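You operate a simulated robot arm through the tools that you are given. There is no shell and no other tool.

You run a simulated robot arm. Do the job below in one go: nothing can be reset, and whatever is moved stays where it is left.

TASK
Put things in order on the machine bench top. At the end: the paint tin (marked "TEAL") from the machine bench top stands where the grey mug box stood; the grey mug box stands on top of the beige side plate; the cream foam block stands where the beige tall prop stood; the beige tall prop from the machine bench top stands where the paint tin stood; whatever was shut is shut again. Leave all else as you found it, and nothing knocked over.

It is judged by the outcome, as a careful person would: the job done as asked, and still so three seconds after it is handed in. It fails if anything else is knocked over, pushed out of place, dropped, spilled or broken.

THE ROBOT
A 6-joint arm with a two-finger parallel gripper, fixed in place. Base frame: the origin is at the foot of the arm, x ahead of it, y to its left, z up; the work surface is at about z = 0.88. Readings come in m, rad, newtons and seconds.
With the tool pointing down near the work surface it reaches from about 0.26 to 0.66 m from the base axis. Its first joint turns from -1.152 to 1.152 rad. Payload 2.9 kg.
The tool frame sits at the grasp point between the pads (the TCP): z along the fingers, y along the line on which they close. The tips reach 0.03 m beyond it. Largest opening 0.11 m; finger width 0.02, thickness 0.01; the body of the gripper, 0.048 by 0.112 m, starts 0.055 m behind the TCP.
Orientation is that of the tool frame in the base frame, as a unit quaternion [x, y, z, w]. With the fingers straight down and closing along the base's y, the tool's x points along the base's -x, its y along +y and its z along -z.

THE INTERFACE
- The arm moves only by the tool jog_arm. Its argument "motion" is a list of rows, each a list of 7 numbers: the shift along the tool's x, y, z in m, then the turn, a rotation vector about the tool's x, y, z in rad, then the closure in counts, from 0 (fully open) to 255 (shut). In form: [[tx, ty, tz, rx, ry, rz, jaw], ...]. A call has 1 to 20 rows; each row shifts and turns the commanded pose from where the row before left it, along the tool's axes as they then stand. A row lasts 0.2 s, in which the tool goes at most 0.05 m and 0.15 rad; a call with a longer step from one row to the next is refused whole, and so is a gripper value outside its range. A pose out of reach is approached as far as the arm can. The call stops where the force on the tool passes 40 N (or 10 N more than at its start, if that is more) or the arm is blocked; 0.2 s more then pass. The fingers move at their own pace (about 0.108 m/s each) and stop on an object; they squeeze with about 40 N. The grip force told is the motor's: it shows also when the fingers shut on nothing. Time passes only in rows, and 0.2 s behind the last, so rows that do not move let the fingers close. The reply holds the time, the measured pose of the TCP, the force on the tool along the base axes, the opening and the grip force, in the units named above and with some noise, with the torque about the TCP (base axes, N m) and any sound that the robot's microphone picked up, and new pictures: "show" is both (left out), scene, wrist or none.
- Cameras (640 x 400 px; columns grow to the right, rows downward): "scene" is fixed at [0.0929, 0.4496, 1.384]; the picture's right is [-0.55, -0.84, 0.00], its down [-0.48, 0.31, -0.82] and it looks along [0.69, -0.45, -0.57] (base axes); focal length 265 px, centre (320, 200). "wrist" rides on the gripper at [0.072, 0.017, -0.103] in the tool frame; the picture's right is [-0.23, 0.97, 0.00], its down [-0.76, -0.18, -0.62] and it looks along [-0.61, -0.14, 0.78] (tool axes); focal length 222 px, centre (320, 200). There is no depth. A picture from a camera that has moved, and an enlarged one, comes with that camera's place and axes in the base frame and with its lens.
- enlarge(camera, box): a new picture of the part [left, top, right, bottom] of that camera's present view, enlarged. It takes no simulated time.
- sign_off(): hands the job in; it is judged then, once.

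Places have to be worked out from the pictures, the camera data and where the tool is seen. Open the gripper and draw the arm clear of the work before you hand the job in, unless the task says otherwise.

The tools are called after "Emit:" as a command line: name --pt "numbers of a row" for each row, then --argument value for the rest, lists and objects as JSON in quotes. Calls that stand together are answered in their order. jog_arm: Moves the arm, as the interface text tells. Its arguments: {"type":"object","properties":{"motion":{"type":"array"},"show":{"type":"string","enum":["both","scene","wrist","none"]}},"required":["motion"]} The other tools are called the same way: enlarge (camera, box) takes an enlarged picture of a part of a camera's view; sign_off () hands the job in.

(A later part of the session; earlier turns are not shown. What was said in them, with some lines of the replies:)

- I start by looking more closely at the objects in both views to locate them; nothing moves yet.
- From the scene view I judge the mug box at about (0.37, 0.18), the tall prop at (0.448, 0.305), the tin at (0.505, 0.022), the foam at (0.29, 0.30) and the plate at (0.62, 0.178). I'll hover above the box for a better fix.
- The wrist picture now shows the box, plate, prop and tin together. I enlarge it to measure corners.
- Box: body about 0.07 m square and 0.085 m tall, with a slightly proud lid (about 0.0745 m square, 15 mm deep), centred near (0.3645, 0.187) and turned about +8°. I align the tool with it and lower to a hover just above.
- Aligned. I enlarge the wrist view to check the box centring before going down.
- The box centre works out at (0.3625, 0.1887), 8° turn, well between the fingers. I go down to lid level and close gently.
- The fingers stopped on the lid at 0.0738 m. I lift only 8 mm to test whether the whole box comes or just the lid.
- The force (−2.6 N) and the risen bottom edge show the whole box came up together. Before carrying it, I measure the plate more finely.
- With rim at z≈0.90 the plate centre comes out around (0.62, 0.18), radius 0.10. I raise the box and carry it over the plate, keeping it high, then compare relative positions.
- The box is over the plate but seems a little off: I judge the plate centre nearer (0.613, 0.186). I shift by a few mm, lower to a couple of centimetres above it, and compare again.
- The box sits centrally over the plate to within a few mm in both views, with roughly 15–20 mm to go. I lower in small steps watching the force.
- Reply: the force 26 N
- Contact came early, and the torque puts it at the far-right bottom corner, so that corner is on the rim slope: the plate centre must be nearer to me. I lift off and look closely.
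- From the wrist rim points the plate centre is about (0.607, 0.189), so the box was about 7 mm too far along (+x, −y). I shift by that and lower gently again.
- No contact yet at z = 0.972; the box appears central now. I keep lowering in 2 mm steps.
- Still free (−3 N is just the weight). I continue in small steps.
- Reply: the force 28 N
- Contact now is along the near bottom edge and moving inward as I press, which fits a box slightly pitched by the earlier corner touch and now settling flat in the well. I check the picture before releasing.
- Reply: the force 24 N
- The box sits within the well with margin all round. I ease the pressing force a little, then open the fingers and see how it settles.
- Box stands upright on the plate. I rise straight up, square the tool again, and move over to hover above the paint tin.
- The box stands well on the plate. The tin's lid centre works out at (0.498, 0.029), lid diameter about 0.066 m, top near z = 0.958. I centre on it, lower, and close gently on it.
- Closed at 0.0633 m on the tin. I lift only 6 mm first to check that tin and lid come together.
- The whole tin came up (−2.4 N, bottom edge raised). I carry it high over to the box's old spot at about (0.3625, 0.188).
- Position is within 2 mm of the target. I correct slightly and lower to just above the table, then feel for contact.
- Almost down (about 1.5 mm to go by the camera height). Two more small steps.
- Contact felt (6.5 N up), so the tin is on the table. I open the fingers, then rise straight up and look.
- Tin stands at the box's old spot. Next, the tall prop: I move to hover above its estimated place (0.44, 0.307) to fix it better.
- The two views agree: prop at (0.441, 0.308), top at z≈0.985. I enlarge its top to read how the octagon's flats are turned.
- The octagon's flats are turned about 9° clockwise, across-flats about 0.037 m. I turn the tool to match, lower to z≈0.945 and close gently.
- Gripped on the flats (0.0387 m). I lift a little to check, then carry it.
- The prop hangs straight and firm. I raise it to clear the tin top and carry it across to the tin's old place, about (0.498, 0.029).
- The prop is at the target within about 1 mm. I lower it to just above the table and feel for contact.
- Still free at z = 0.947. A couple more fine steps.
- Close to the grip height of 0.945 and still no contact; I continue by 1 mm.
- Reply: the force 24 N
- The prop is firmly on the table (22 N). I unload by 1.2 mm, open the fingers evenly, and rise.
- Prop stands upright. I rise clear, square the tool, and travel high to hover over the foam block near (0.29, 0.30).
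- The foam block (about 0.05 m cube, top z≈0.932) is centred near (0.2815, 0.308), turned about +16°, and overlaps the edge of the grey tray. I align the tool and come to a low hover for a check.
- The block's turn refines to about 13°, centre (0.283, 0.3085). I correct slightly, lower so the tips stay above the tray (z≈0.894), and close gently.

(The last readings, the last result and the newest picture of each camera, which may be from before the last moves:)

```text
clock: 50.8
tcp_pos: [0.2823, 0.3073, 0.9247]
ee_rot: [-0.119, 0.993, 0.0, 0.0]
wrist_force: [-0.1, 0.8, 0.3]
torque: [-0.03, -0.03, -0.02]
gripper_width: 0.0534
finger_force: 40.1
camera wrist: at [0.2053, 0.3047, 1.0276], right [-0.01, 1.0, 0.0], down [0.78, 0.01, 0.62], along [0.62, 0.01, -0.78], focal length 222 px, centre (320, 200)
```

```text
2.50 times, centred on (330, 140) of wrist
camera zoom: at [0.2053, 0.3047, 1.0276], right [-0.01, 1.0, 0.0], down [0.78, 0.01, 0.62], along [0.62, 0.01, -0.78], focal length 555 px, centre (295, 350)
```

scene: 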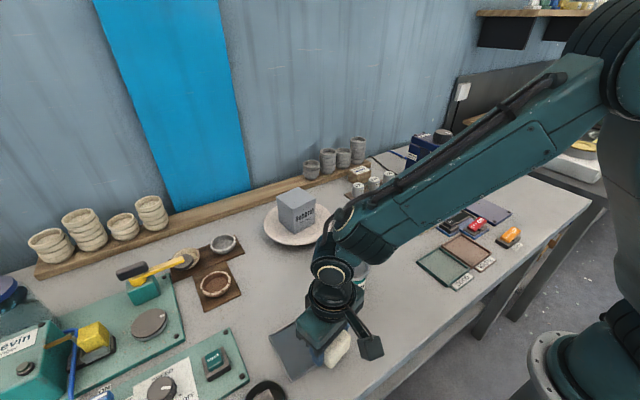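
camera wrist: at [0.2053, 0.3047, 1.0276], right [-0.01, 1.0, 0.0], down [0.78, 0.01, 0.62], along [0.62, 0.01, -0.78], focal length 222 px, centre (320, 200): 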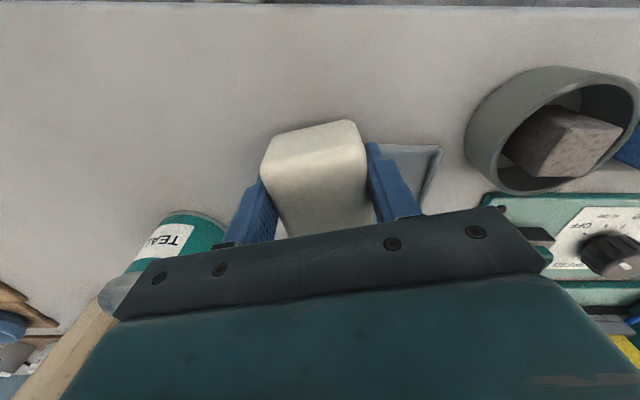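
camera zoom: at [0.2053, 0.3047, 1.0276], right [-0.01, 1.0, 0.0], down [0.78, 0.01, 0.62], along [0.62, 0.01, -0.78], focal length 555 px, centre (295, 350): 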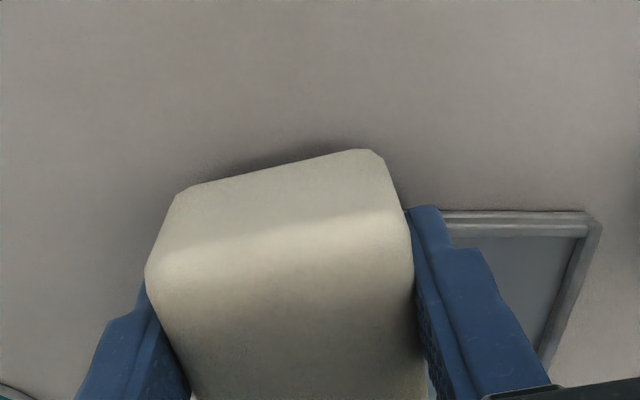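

Gripped at 0.0534 m, tray unmoved. I lift a little and check that the tray stays put.

Emit:
jog_arm --pt "0 0 -0.005 0 0 0 148" --pt "0 0 -0.015 0 0 0 148" --pt "0 0 -0.03 0 0 0 148" --pt "0 0 -0.03 0 0 0 148" --pt "0 0 0 0 0 0 148" --show "both"

Emit:
enlarge --camera "scene" --box '[260, 270, 380, 390]'

```text
clock: 52.0
tcp_pos: [0.2812, 0.3076, 1.0033]
ee_rot: [-0.119, 0.993, -0.001, 0.001]
wrist_force: [0.4, -0.1, -0.2]
torque: [0.02, 0.02, 0.01]
gripper_width: 0.0534
finger_force: 40.1
camera wrist: at [0.2047, 0.3053, 1.1058], right [-0.01, 1.0, 0.0], down [0.78, 0.01, 0.62], along [0.62, 0.01, -0.78], focal length 222 px, centre (320, 200)
```

scene: 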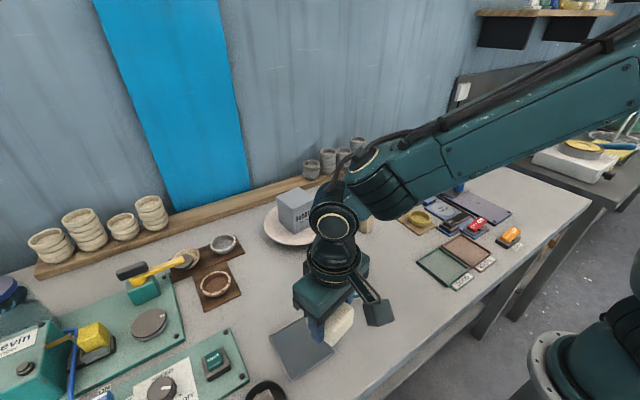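
wrist: 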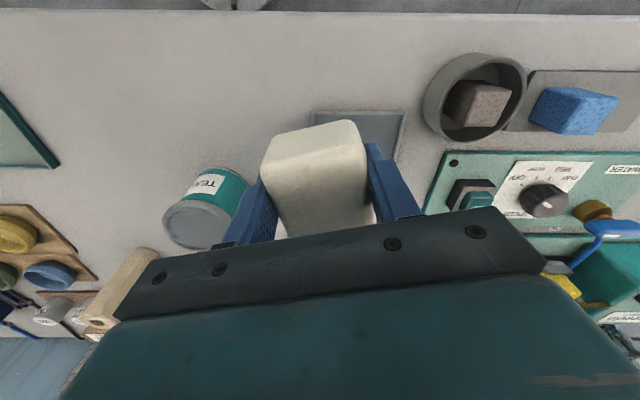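

```text
3.33 times, centred on (320, 330) of scene
camera zoom: at [0.0929, 0.4496, 1.384], right [-0.55, -0.84, 0.0], down [-0.48, 0.31, -0.82], along [0.69, -0.45, -0.57], focal length 883 px, centre (320, -233)
```

zoom: 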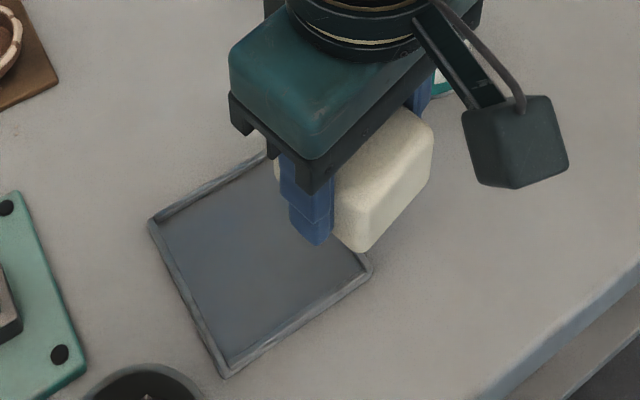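

The foam came up cleanly and the tray stayed put. I carry it to the prop's old spot (0.440, 0.308).

Emit:
jog_arm --pt "-0.0128 -0.0031 0 0 0 0 148" --pt "-0.0256 -0.00615 0 0 0 0 148" --pt "-0.0256 -0.00615 0 0 0 0 148" --pt "-0.0256 -0.00615 0 0 0 0 148" --pt "-0.0256 -0.00615 0 0 0 0 148" --pt "-0.0256 -0.00615 0 0 0 0 148" --pt "-0.0128 -0.0031 0 0 0 0 148" --pt "0 0 0 0 0 0 148" --show "both"

```text
clock: 53.8
tcp_pos: [0.4403, 0.3078, 1.0038]
ee_rot: [-0.119, 0.993, -0.001, 0.0]
wrist_force: [0.3, -0.1, -0.2]
torque: [0.0, -0.01, 0.01]
gripper_width: 0.0533
finger_force: 39.2
camera wrist: at [0.3641, 0.3056, 1.1065], right [-0.01, 1.0, 0.0], down [0.78, 0.01, 0.62], along [0.62, 0.01, -0.78], focal length 222 px, centre (320, 200)
```

scene: 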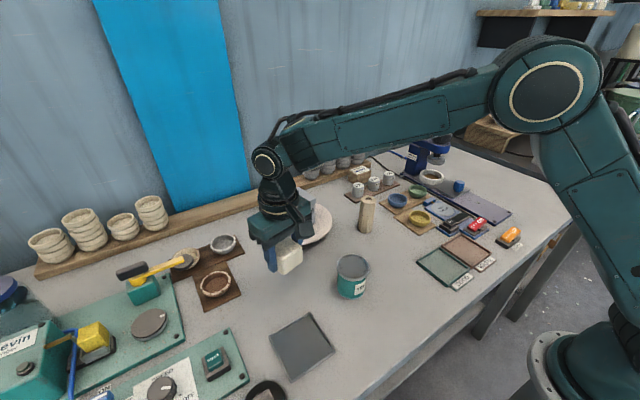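
wrist: 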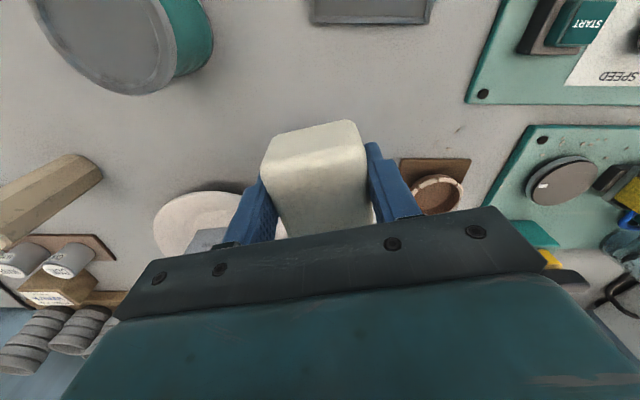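

The foam is over the target within about 1 mm. I lower it and feel for the table.

Emit:
jog_arm --pt "0 0 0.03 0 0 0 148" --pt "0 0 0.03 0 0 0 148" --pt "0 0 0.014 0 0 0 148" --pt "0 0 0 0 0 0 148" --show "scene"

Emit:
enlarge --camera "scene" --box '[240, 220, 340, 310]'

Emit:
jog_arm --pt "0 0 0.002 0 0 0 148" --pt "0 0 0.002 0 0 0 148" --pt "0 0 0 0 0 0 148" --show "none"

```text
clock: 54.8
tcp_pos: [0.4401, 0.3086, 0.9315]
ee_rot: [-0.12, 0.993, 0.0, 0.0]
wrist_force: [0.1, 0.6, -0.2]
torque: [-0.01, -0.02, 0.01]
gripper_width: 0.0534
finger_force: 40.1
```

scene: 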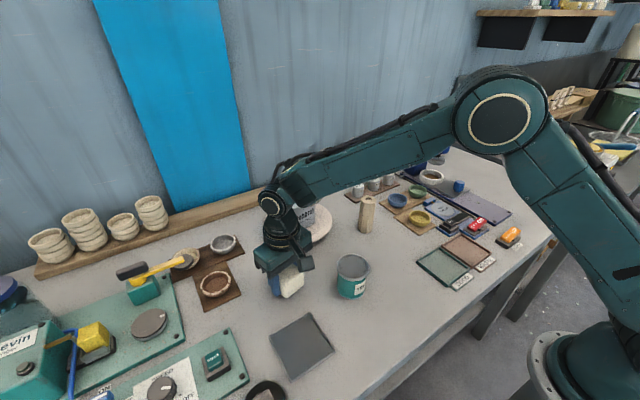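

```text
4.44 times, centred on (290, 265) of scene
camera zoom: at [0.0929, 0.4496, 1.384], right [-0.55, -0.84, 0.0], down [-0.48, 0.31, -0.82], along [0.69, -0.45, -0.57], focal length 1177 px, centre (453, -89)
```

zoom: 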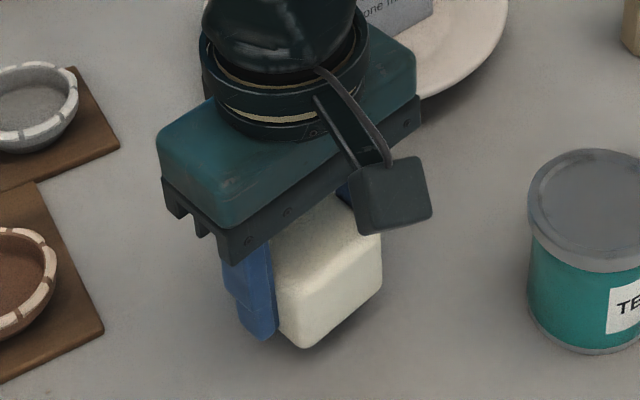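

```text
clock: 55.6
tcp_pos: [0.4389, 0.3085, 0.9261]
ee_rot: [-0.119, 0.993, 0.001, 0.0]
wrist_force: [-0.7, 0.9, 0.2]
torque: [-0.01, -0.02, 0.0]
gripper_width: 0.0533
finger_force: 39.6
```

No contact yet at 0.926. I go on in small steps.

Emit:
jog_arm --pt "0 0 0.0015 0 0 0 148" --pt "0 0 0 0 0 0 148" --show "none"

Emit:
jog_arm --pt "0 0 0.0015 0 0 0 148" --pt "0 0 0 0 0 0 148" --show "none"

```text
clock: 56.2
tcp_pos: [0.4402, 0.3081, 0.9269]
ee_rot: [-0.119, 0.993, 0.0, 0.0]
wrist_force: [-0.2, 0.9, -0.9]
torque: [-0.03, 0.0, 0.0]
gripper_width: 0.0533
finger_force: 39.9
```

```text
clock: 56.8
tcp_pos: [0.4388, 0.3073, 0.9228]
ee_rot: [-0.119, 0.993, 0.001, 0.001]
wrist_force: [-0.2, 0.1, -0.9]
torque: [-0.01, 0.01, -0.02]
gripper_width: 0.0533
finger_force: 40.0
```

Still free at about 0.923–0.924; continuing carefully.

Emit:
jog_arm --pt "0 0 0.0012 0 0 0 148" --pt "0 0 0 0 0 0 148" --show "none"

Emit:
jog_arm --pt "0 0 0.0012 0 0 0 148" --pt "0 0 0 0 0 0 148" --show "none"

```text
clock: 57.4
tcp_pos: [0.4396, 0.3074, 0.922]
ee_rot: [-0.12, 0.993, 0.0, 0.001]
wrist_force: [0.3, 0.0, -0.6]
torque: [-0.03, -0.02, -0.01]
gripper_width: 0.0535
finger_force: 40.9
```

```text
clock: 58.0
tcp_pos: [0.44, 0.3078, 0.921]
ee_rot: [-0.119, 0.993, 0.0, 0.0]
wrist_force: [0.5, -0.2, 0.3]
torque: [-0.01, 0.01, 0.01]
gripper_width: 0.0533
finger_force: 40.0
```

No contact at 0.921; two more 1.2 mm steps.

Emit:
jog_arm --pt "0 0 0.0012 0 0 0 148" --pt "0 0 0 0 0 0 148" --show "none"

Emit:
jog_arm --pt "0 0 0.001 0 0 0 148" --pt "0 0 0 0 0 0 148" --show "scene"

Emit:
enlarge --camera "scene" --box '[240, 220, 340, 310]'

```text
clock: 58.6
tcp_pos: [0.44, 0.3073, 0.9212]
ee_rot: [-0.118, 0.993, -0.001, -0.001]
wrist_force: [-0.5, 0.2, -0.5]
torque: [-0.01, 0.01, 0.0]
gripper_width: 0.0532
finger_force: 40.6
```

```text
clock: 59.2
tcp_pos: [0.441, 0.3066, 0.9192]
ee_rot: [-0.119, 0.993, 0.0, 0.0]
wrist_force: [0.1, -0.1, -0.6]
torque: [-0.01, 0.0, 0.02]
gripper_width: 0.0534
finger_force: 40.3
```

scene: 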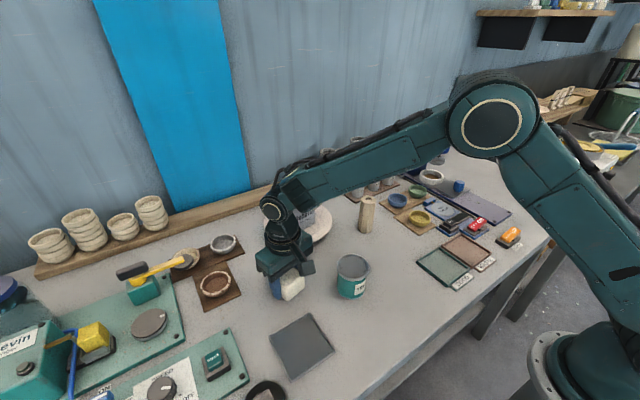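

```text
4.44 times, centred on (290, 265) of scene
camera zoom: at [0.0929, 0.4496, 1.384], right [-0.55, -0.84, 0.0], down [-0.48, 0.31, -0.82], along [0.69, -0.45, -0.57], focal length 1177 px, centre (453, -89)
```

zoom: 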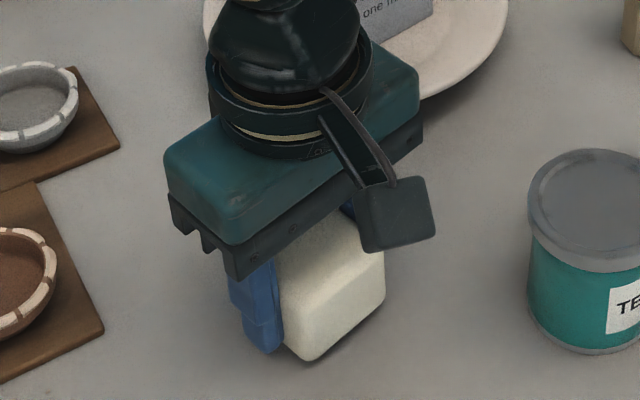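

The foam is nearly down (its corner shadow is closing up). I continue in 1 mm steps.

Emit:
jog_arm --pt "0 0 0.001 0 0 0 148" --pt "0 0 0 0 0 0 148" --show "none"

Emit:
jog_arm --pt "0 0 0.001 0 0 0 148" --pt "0 0 0 0 0 0 148" --show "none"

Emit:
jog_arm --pt "0 0 0.001 0 0 0 148" --pt "0 0 0 0 0 0 148" --show "none"

```text
clock: 59.8
tcp_pos: [0.4413, 0.3081, 0.9176]
ee_rot: [-0.12, 0.993, 0.0, 0.0]
wrist_force: [0.7, -0.2, -0.2]
torque: [0.03, -0.01, -0.02]
gripper_width: 0.0536
finger_force: 39.6
```

```text
clock: 60.4
tcp_pos: [0.4398, 0.3076, 0.918]
ee_rot: [-0.12, 0.993, 0.0, 0.0]
wrist_force: [0.0, -0.2, -0.5]
torque: [0.02, -0.01, -0.01]
gripper_width: 0.0532
finger_force: 39.8
```

```text
clock: 61.0
tcp_pos: [0.4405, 0.3082, 0.917]
ee_rot: [-0.119, 0.993, 0.0, 0.0]
wrist_force: [0.3, -0.6, 0.1]
torque: [-0.01, 0.01, -0.01]
gripper_width: 0.0534
finger_force: 39.9
```

Still free at 0.917. I check the picture for the remaining gap.

Emit:
jog_arm --pt "0 0 0.001 0 0 0 148" --pt "0 0 0 0 0 0 148" --show "both"

Emit:
enlarge --camera "scene" --box '[270, 250, 320, 310]'

Emit:
enlarge --camera "wrist" --box '[220, 60, 440, 220]'

```text
clock: 61.6
tcp_pos: [0.4406, 0.3075, 0.9156]
ee_rot: [-0.119, 0.993, -0.001, 0.0]
wrist_force: [0.0, 0.3, -0.3]
torque: [-0.01, 0.0, -0.01]
gripper_width: 0.0534
finger_force: 40.1
camera wrist: at [0.3636, 0.3051, 1.0176], right [-0.01, 1.0, 0.0], down [0.78, 0.01, 0.62], along [0.62, 0.01, -0.78], focal length 222 px, centre (320, 200)
```

scene: 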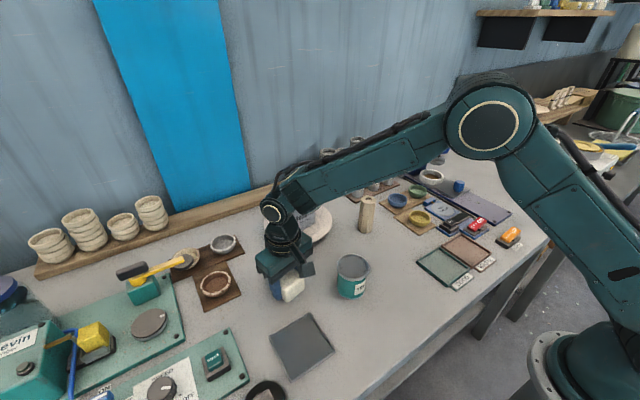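
wrist: 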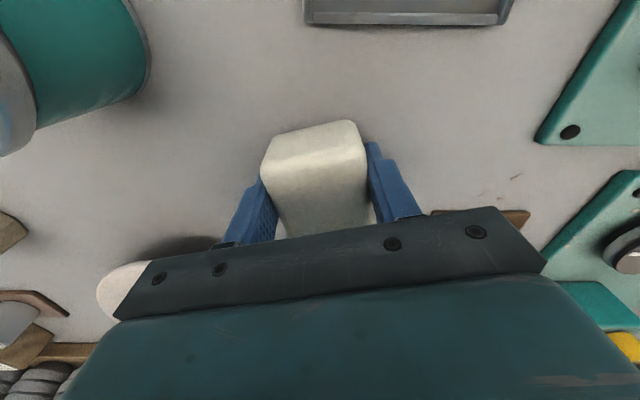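

```text
6.67 times, centred on (295, 280) of scene
camera zoom: at [0.0929, 0.4496, 1.384], right [-0.55, -0.84, 0.0], down [-0.48, 0.31, -0.82], along [0.69, -0.45, -0.57], focal length 1766 px, centre (487, -333)
```

zoom: 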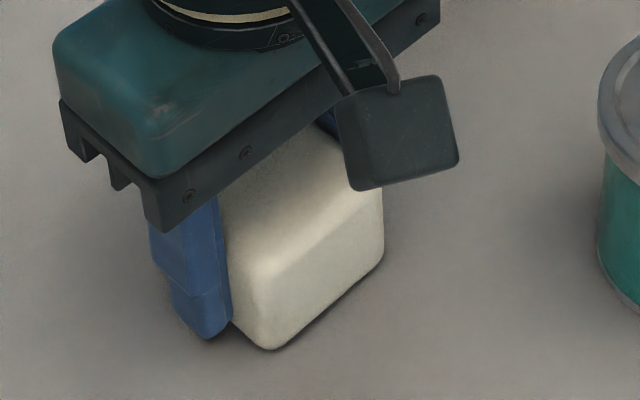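

```text
2.50 times, centred on (330, 140) of wrist
camera zoom: at [0.3636, 0.3051, 1.0176], right [-0.01, 1.0, 0.0], down [0.78, 0.01, 0.62], along [0.62, 0.01, -0.78], focal length 555 px, centre (295, 350)
```

zoom: 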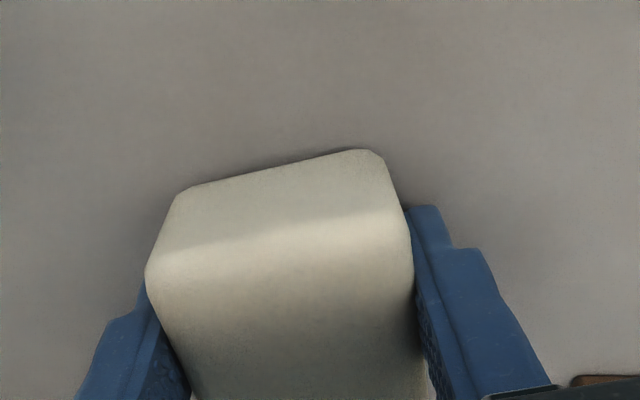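

Only a hairline shadow remains under the foam, about 1–2 mm. I continue in 0.8 mm steps.

Emit:
jog_arm --pt "0 0 0.0008 0 0 0 148" --pt "0 0 0 0 0 0 148" --show "none"

Emit:
jog_arm --pt "0 0 0.0008 0 0 0 148" --pt "0 0 0 0 0 0 148" --show "none"

Emit:
jog_arm --pt "0 0 0.0008 0 0 0 148" --pt "0 0 0 0 0 0 148" --show "none"

```text
clock: 62.2
tcp_pos: [0.4395, 0.3067, 0.9141]
ee_rot: [-0.119, 0.993, 0.0, 0.0]
wrist_force: [-0.3, 0.3, 1.2]
torque: [0.03, 0.0, 0.02]
gripper_width: 0.0536
finger_force: 40.2
```

```text
clock: 62.8
tcp_pos: [0.4408, 0.3089, 0.914]
ee_rot: [-0.118, 0.993, 0.0, 0.0]
wrist_force: [-1.3, -0.9, 4.8]
torque: [-0.05, 0.02, -0.02]
gripper_width: 0.0534
finger_force: 40.1
```

```text
clock: 63.4
tcp_pos: [0.4405, 0.3075, 0.9146]
ee_rot: [-0.119, 0.993, 0.001, 0.002]
wrist_force: [0.1, 0.4, 12.7]
torque: [-0.04, 0.03, 0.03]
gripper_width: 0.0534
finger_force: 40.0
```

The foam is on the table (12.7 N, almost no torque). I ease off a little, open evenly, then rise straight up.

Emit:
jog_arm --pt "0 0 -0.001 0 0 0 148" --pt "0 0 0 0 0 0 138" --pt "0 0 0 0 0 0 128" --pt "0 0 0 0 0 0 100" --pt "0 0 0 0 0 0 50" --pt "0 0 0 0 0 0 0" --pt "0 0 0 0 0 0 0" --pt "0 0 -0.02 0 0 0 0" --pt "0 0 -0.04 0 0 0 0" --pt "0 0 -0.045 0 0 0 0" --pt "0 0 -0.045 0 0 0 0" --pt "0 0 -0.04 0 0 0 0" --pt "0 0 0 0 0 0 0" --show "both"

Emit:
enlarge --camera "scene" --box '[250, 170, 410, 310]'

Emit:
enlarge --camera "wrist" --box '[160, 20, 480, 220]'

```text
clock: 66.2
tcp_pos: [0.4402, 0.3069, 1.1062]
ee_rot: [-0.12, 0.993, 0.0, -0.001]
wrist_force: [-0.1, -0.3, -0.2]
torque: [0.01, 0.04, 0.01]
gripper_width: 0.1101
finger_force: 0.0
camera wrist: at [0.3648, 0.3044, 1.2084], right [-0.01, 1.0, 0.0], down [0.78, 0.01, 0.62], along [0.62, 0.01, -0.78], focal length 222 px, centre (320, 200)
```

scene: 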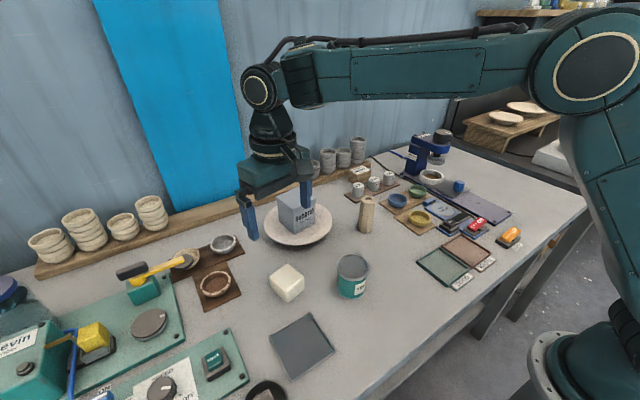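
wrist: 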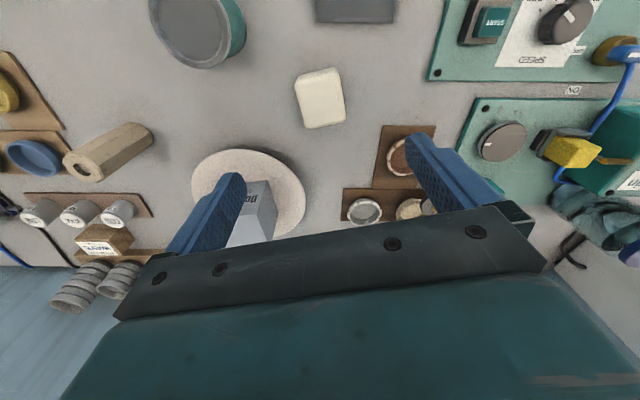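

```text
2.86 times, centred on (330, 240) of scene
camera zoom: at [0.0929, 0.4496, 1.384], right [-0.55, -0.84, 0.0], down [-0.48, 0.31, -0.82], along [0.69, -0.45, -0.57], focal length 757 px, centre (291, 86)
```

zoom: 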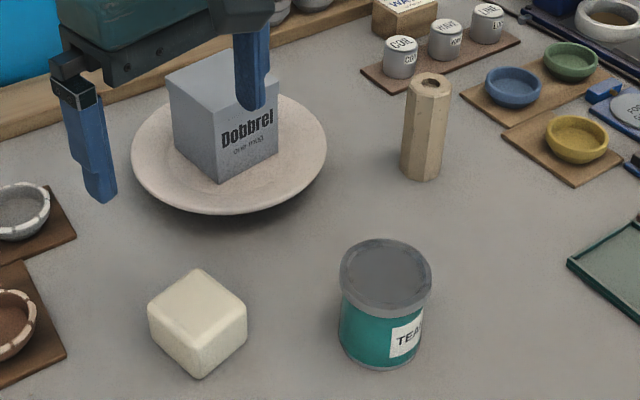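

```text
2.00 times, centred on (320, 120) of wrist
camera zoom: at [0.3648, 0.3044, 1.2084], right [-0.01, 1.0, 0.0], down [0.78, 0.01, 0.62], along [0.62, 0.01, -0.78], focal length 444 px, centre (320, 360)
```

zoom: 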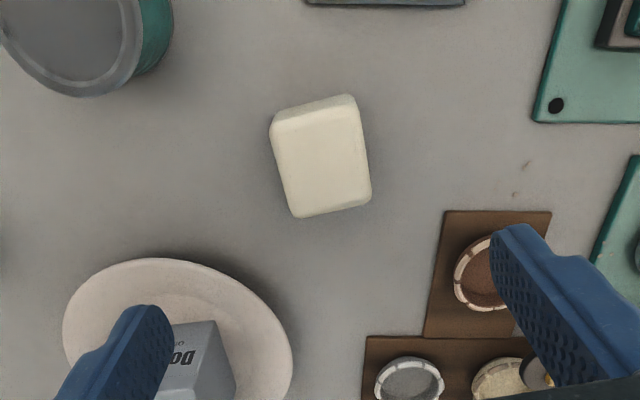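

All four items are standing in place, the plate and tray haven't shifted. I raise the arm, square it, and draw it back to its starting pose clear of the work.

Emit:
jog_arm --pt "0 0 -0.04 0 0 0 0" --pt "0 0 -0.038 0 0 0.119 0" --pt "0 0 0 0 0 0.119 0" --pt "0.005 -0.0373 0 0 0 0 0" --pt "0.005 -0.0373 0 0 0 0 0" --pt "0.005 -0.0373 0 0 0 0 0" --pt "0.005 -0.0373 0 0 0 0 0" --pt "0.005 -0.0373 0 0 0 0 0" --pt "0.005 -0.0373 0 0 0 0 0" --pt "0.005 -0.0373 0 0 0 0 0" --pt "0.005 -0.0373 0 0 0 0 0" --pt "0 0 0 0 0 0 0" --show "both"

Emit:
enlarge --camera "scene" --box '[230, 160, 430, 400]'

```text
clock: 68.8
tcp_pos: [0.4013, 0.0076, 1.1801]
ee_rot: [0.0, 1.0, -0.001, 0.0]
wrist_force: [0.5, -1.3, -0.6]
torque: [-0.01, 0.0, -0.01]
gripper_width: 0.11
finger_force: 0.1
camera wrist: at [0.326, 0.0228, 1.2834], right [0.23, 0.97, 0.0], down [0.76, -0.18, 0.62], along [0.61, -0.14, -0.78], focal length 222 px, centre (320, 200)
```

scene: 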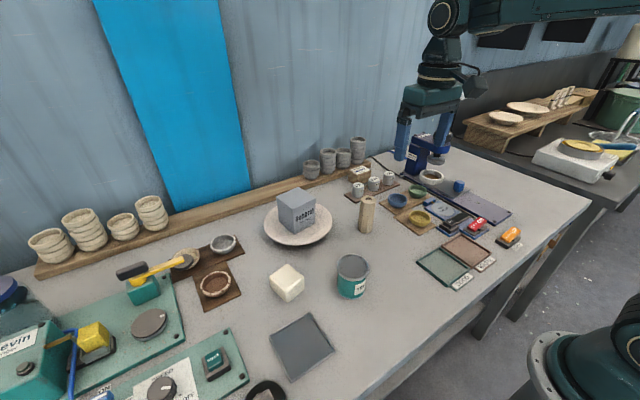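
wrist: 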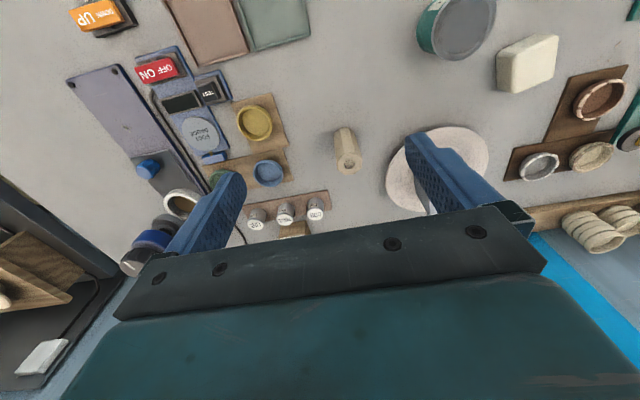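

```text
1.67 times, centred on (330, 280) of scene
camera zoom: at [0.0929, 0.4496, 1.384], right [-0.55, -0.84, 0.0], down [-0.48, 0.31, -0.82], along [0.69, -0.45, -0.57], focal length 442 px, centre (303, 67)
```

zoom: 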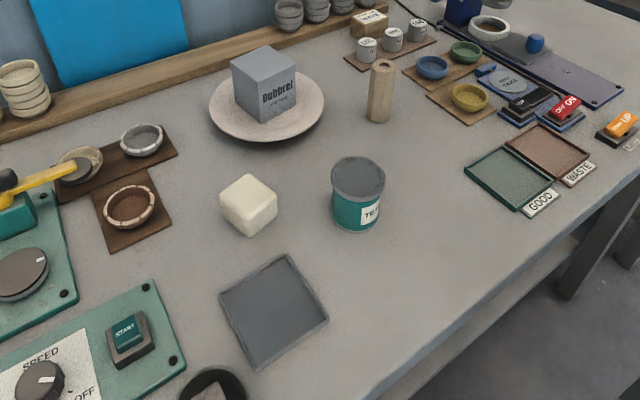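

The final view shows the tin, box, foam and prop each in their asked places and upright. Everything else is unchanged, and the arm is clear with the gripper open, so I hand the job in.

Emit:
sign_off

```text
The job is handed in.
```

The bench top is in order as asked, and the job is handed in. The last pictures show all four items upright:

- **Paint tin ("TEAL"):** it stands where the grey mug box stood.
- **Grey mug box:** it stands on the beige side plate, lid still on. On the first try at setting it down, one corner touched the plate's rim. I lifted it, moved it about 9 mm and set it in the flat middle; the plate did not shift.
- **Cream foam block:** it stands where the tall prop stood. It had been partly over the grey tray, which stayed in place when I lifted the block off.
- **Beige tall prop:** it stands where the paint tin stood.

I judge each item to be within a few millimetres of its mark. I opened nothing, so there was nothing to shut again. The arm is back near its starting pose with the gripper open.
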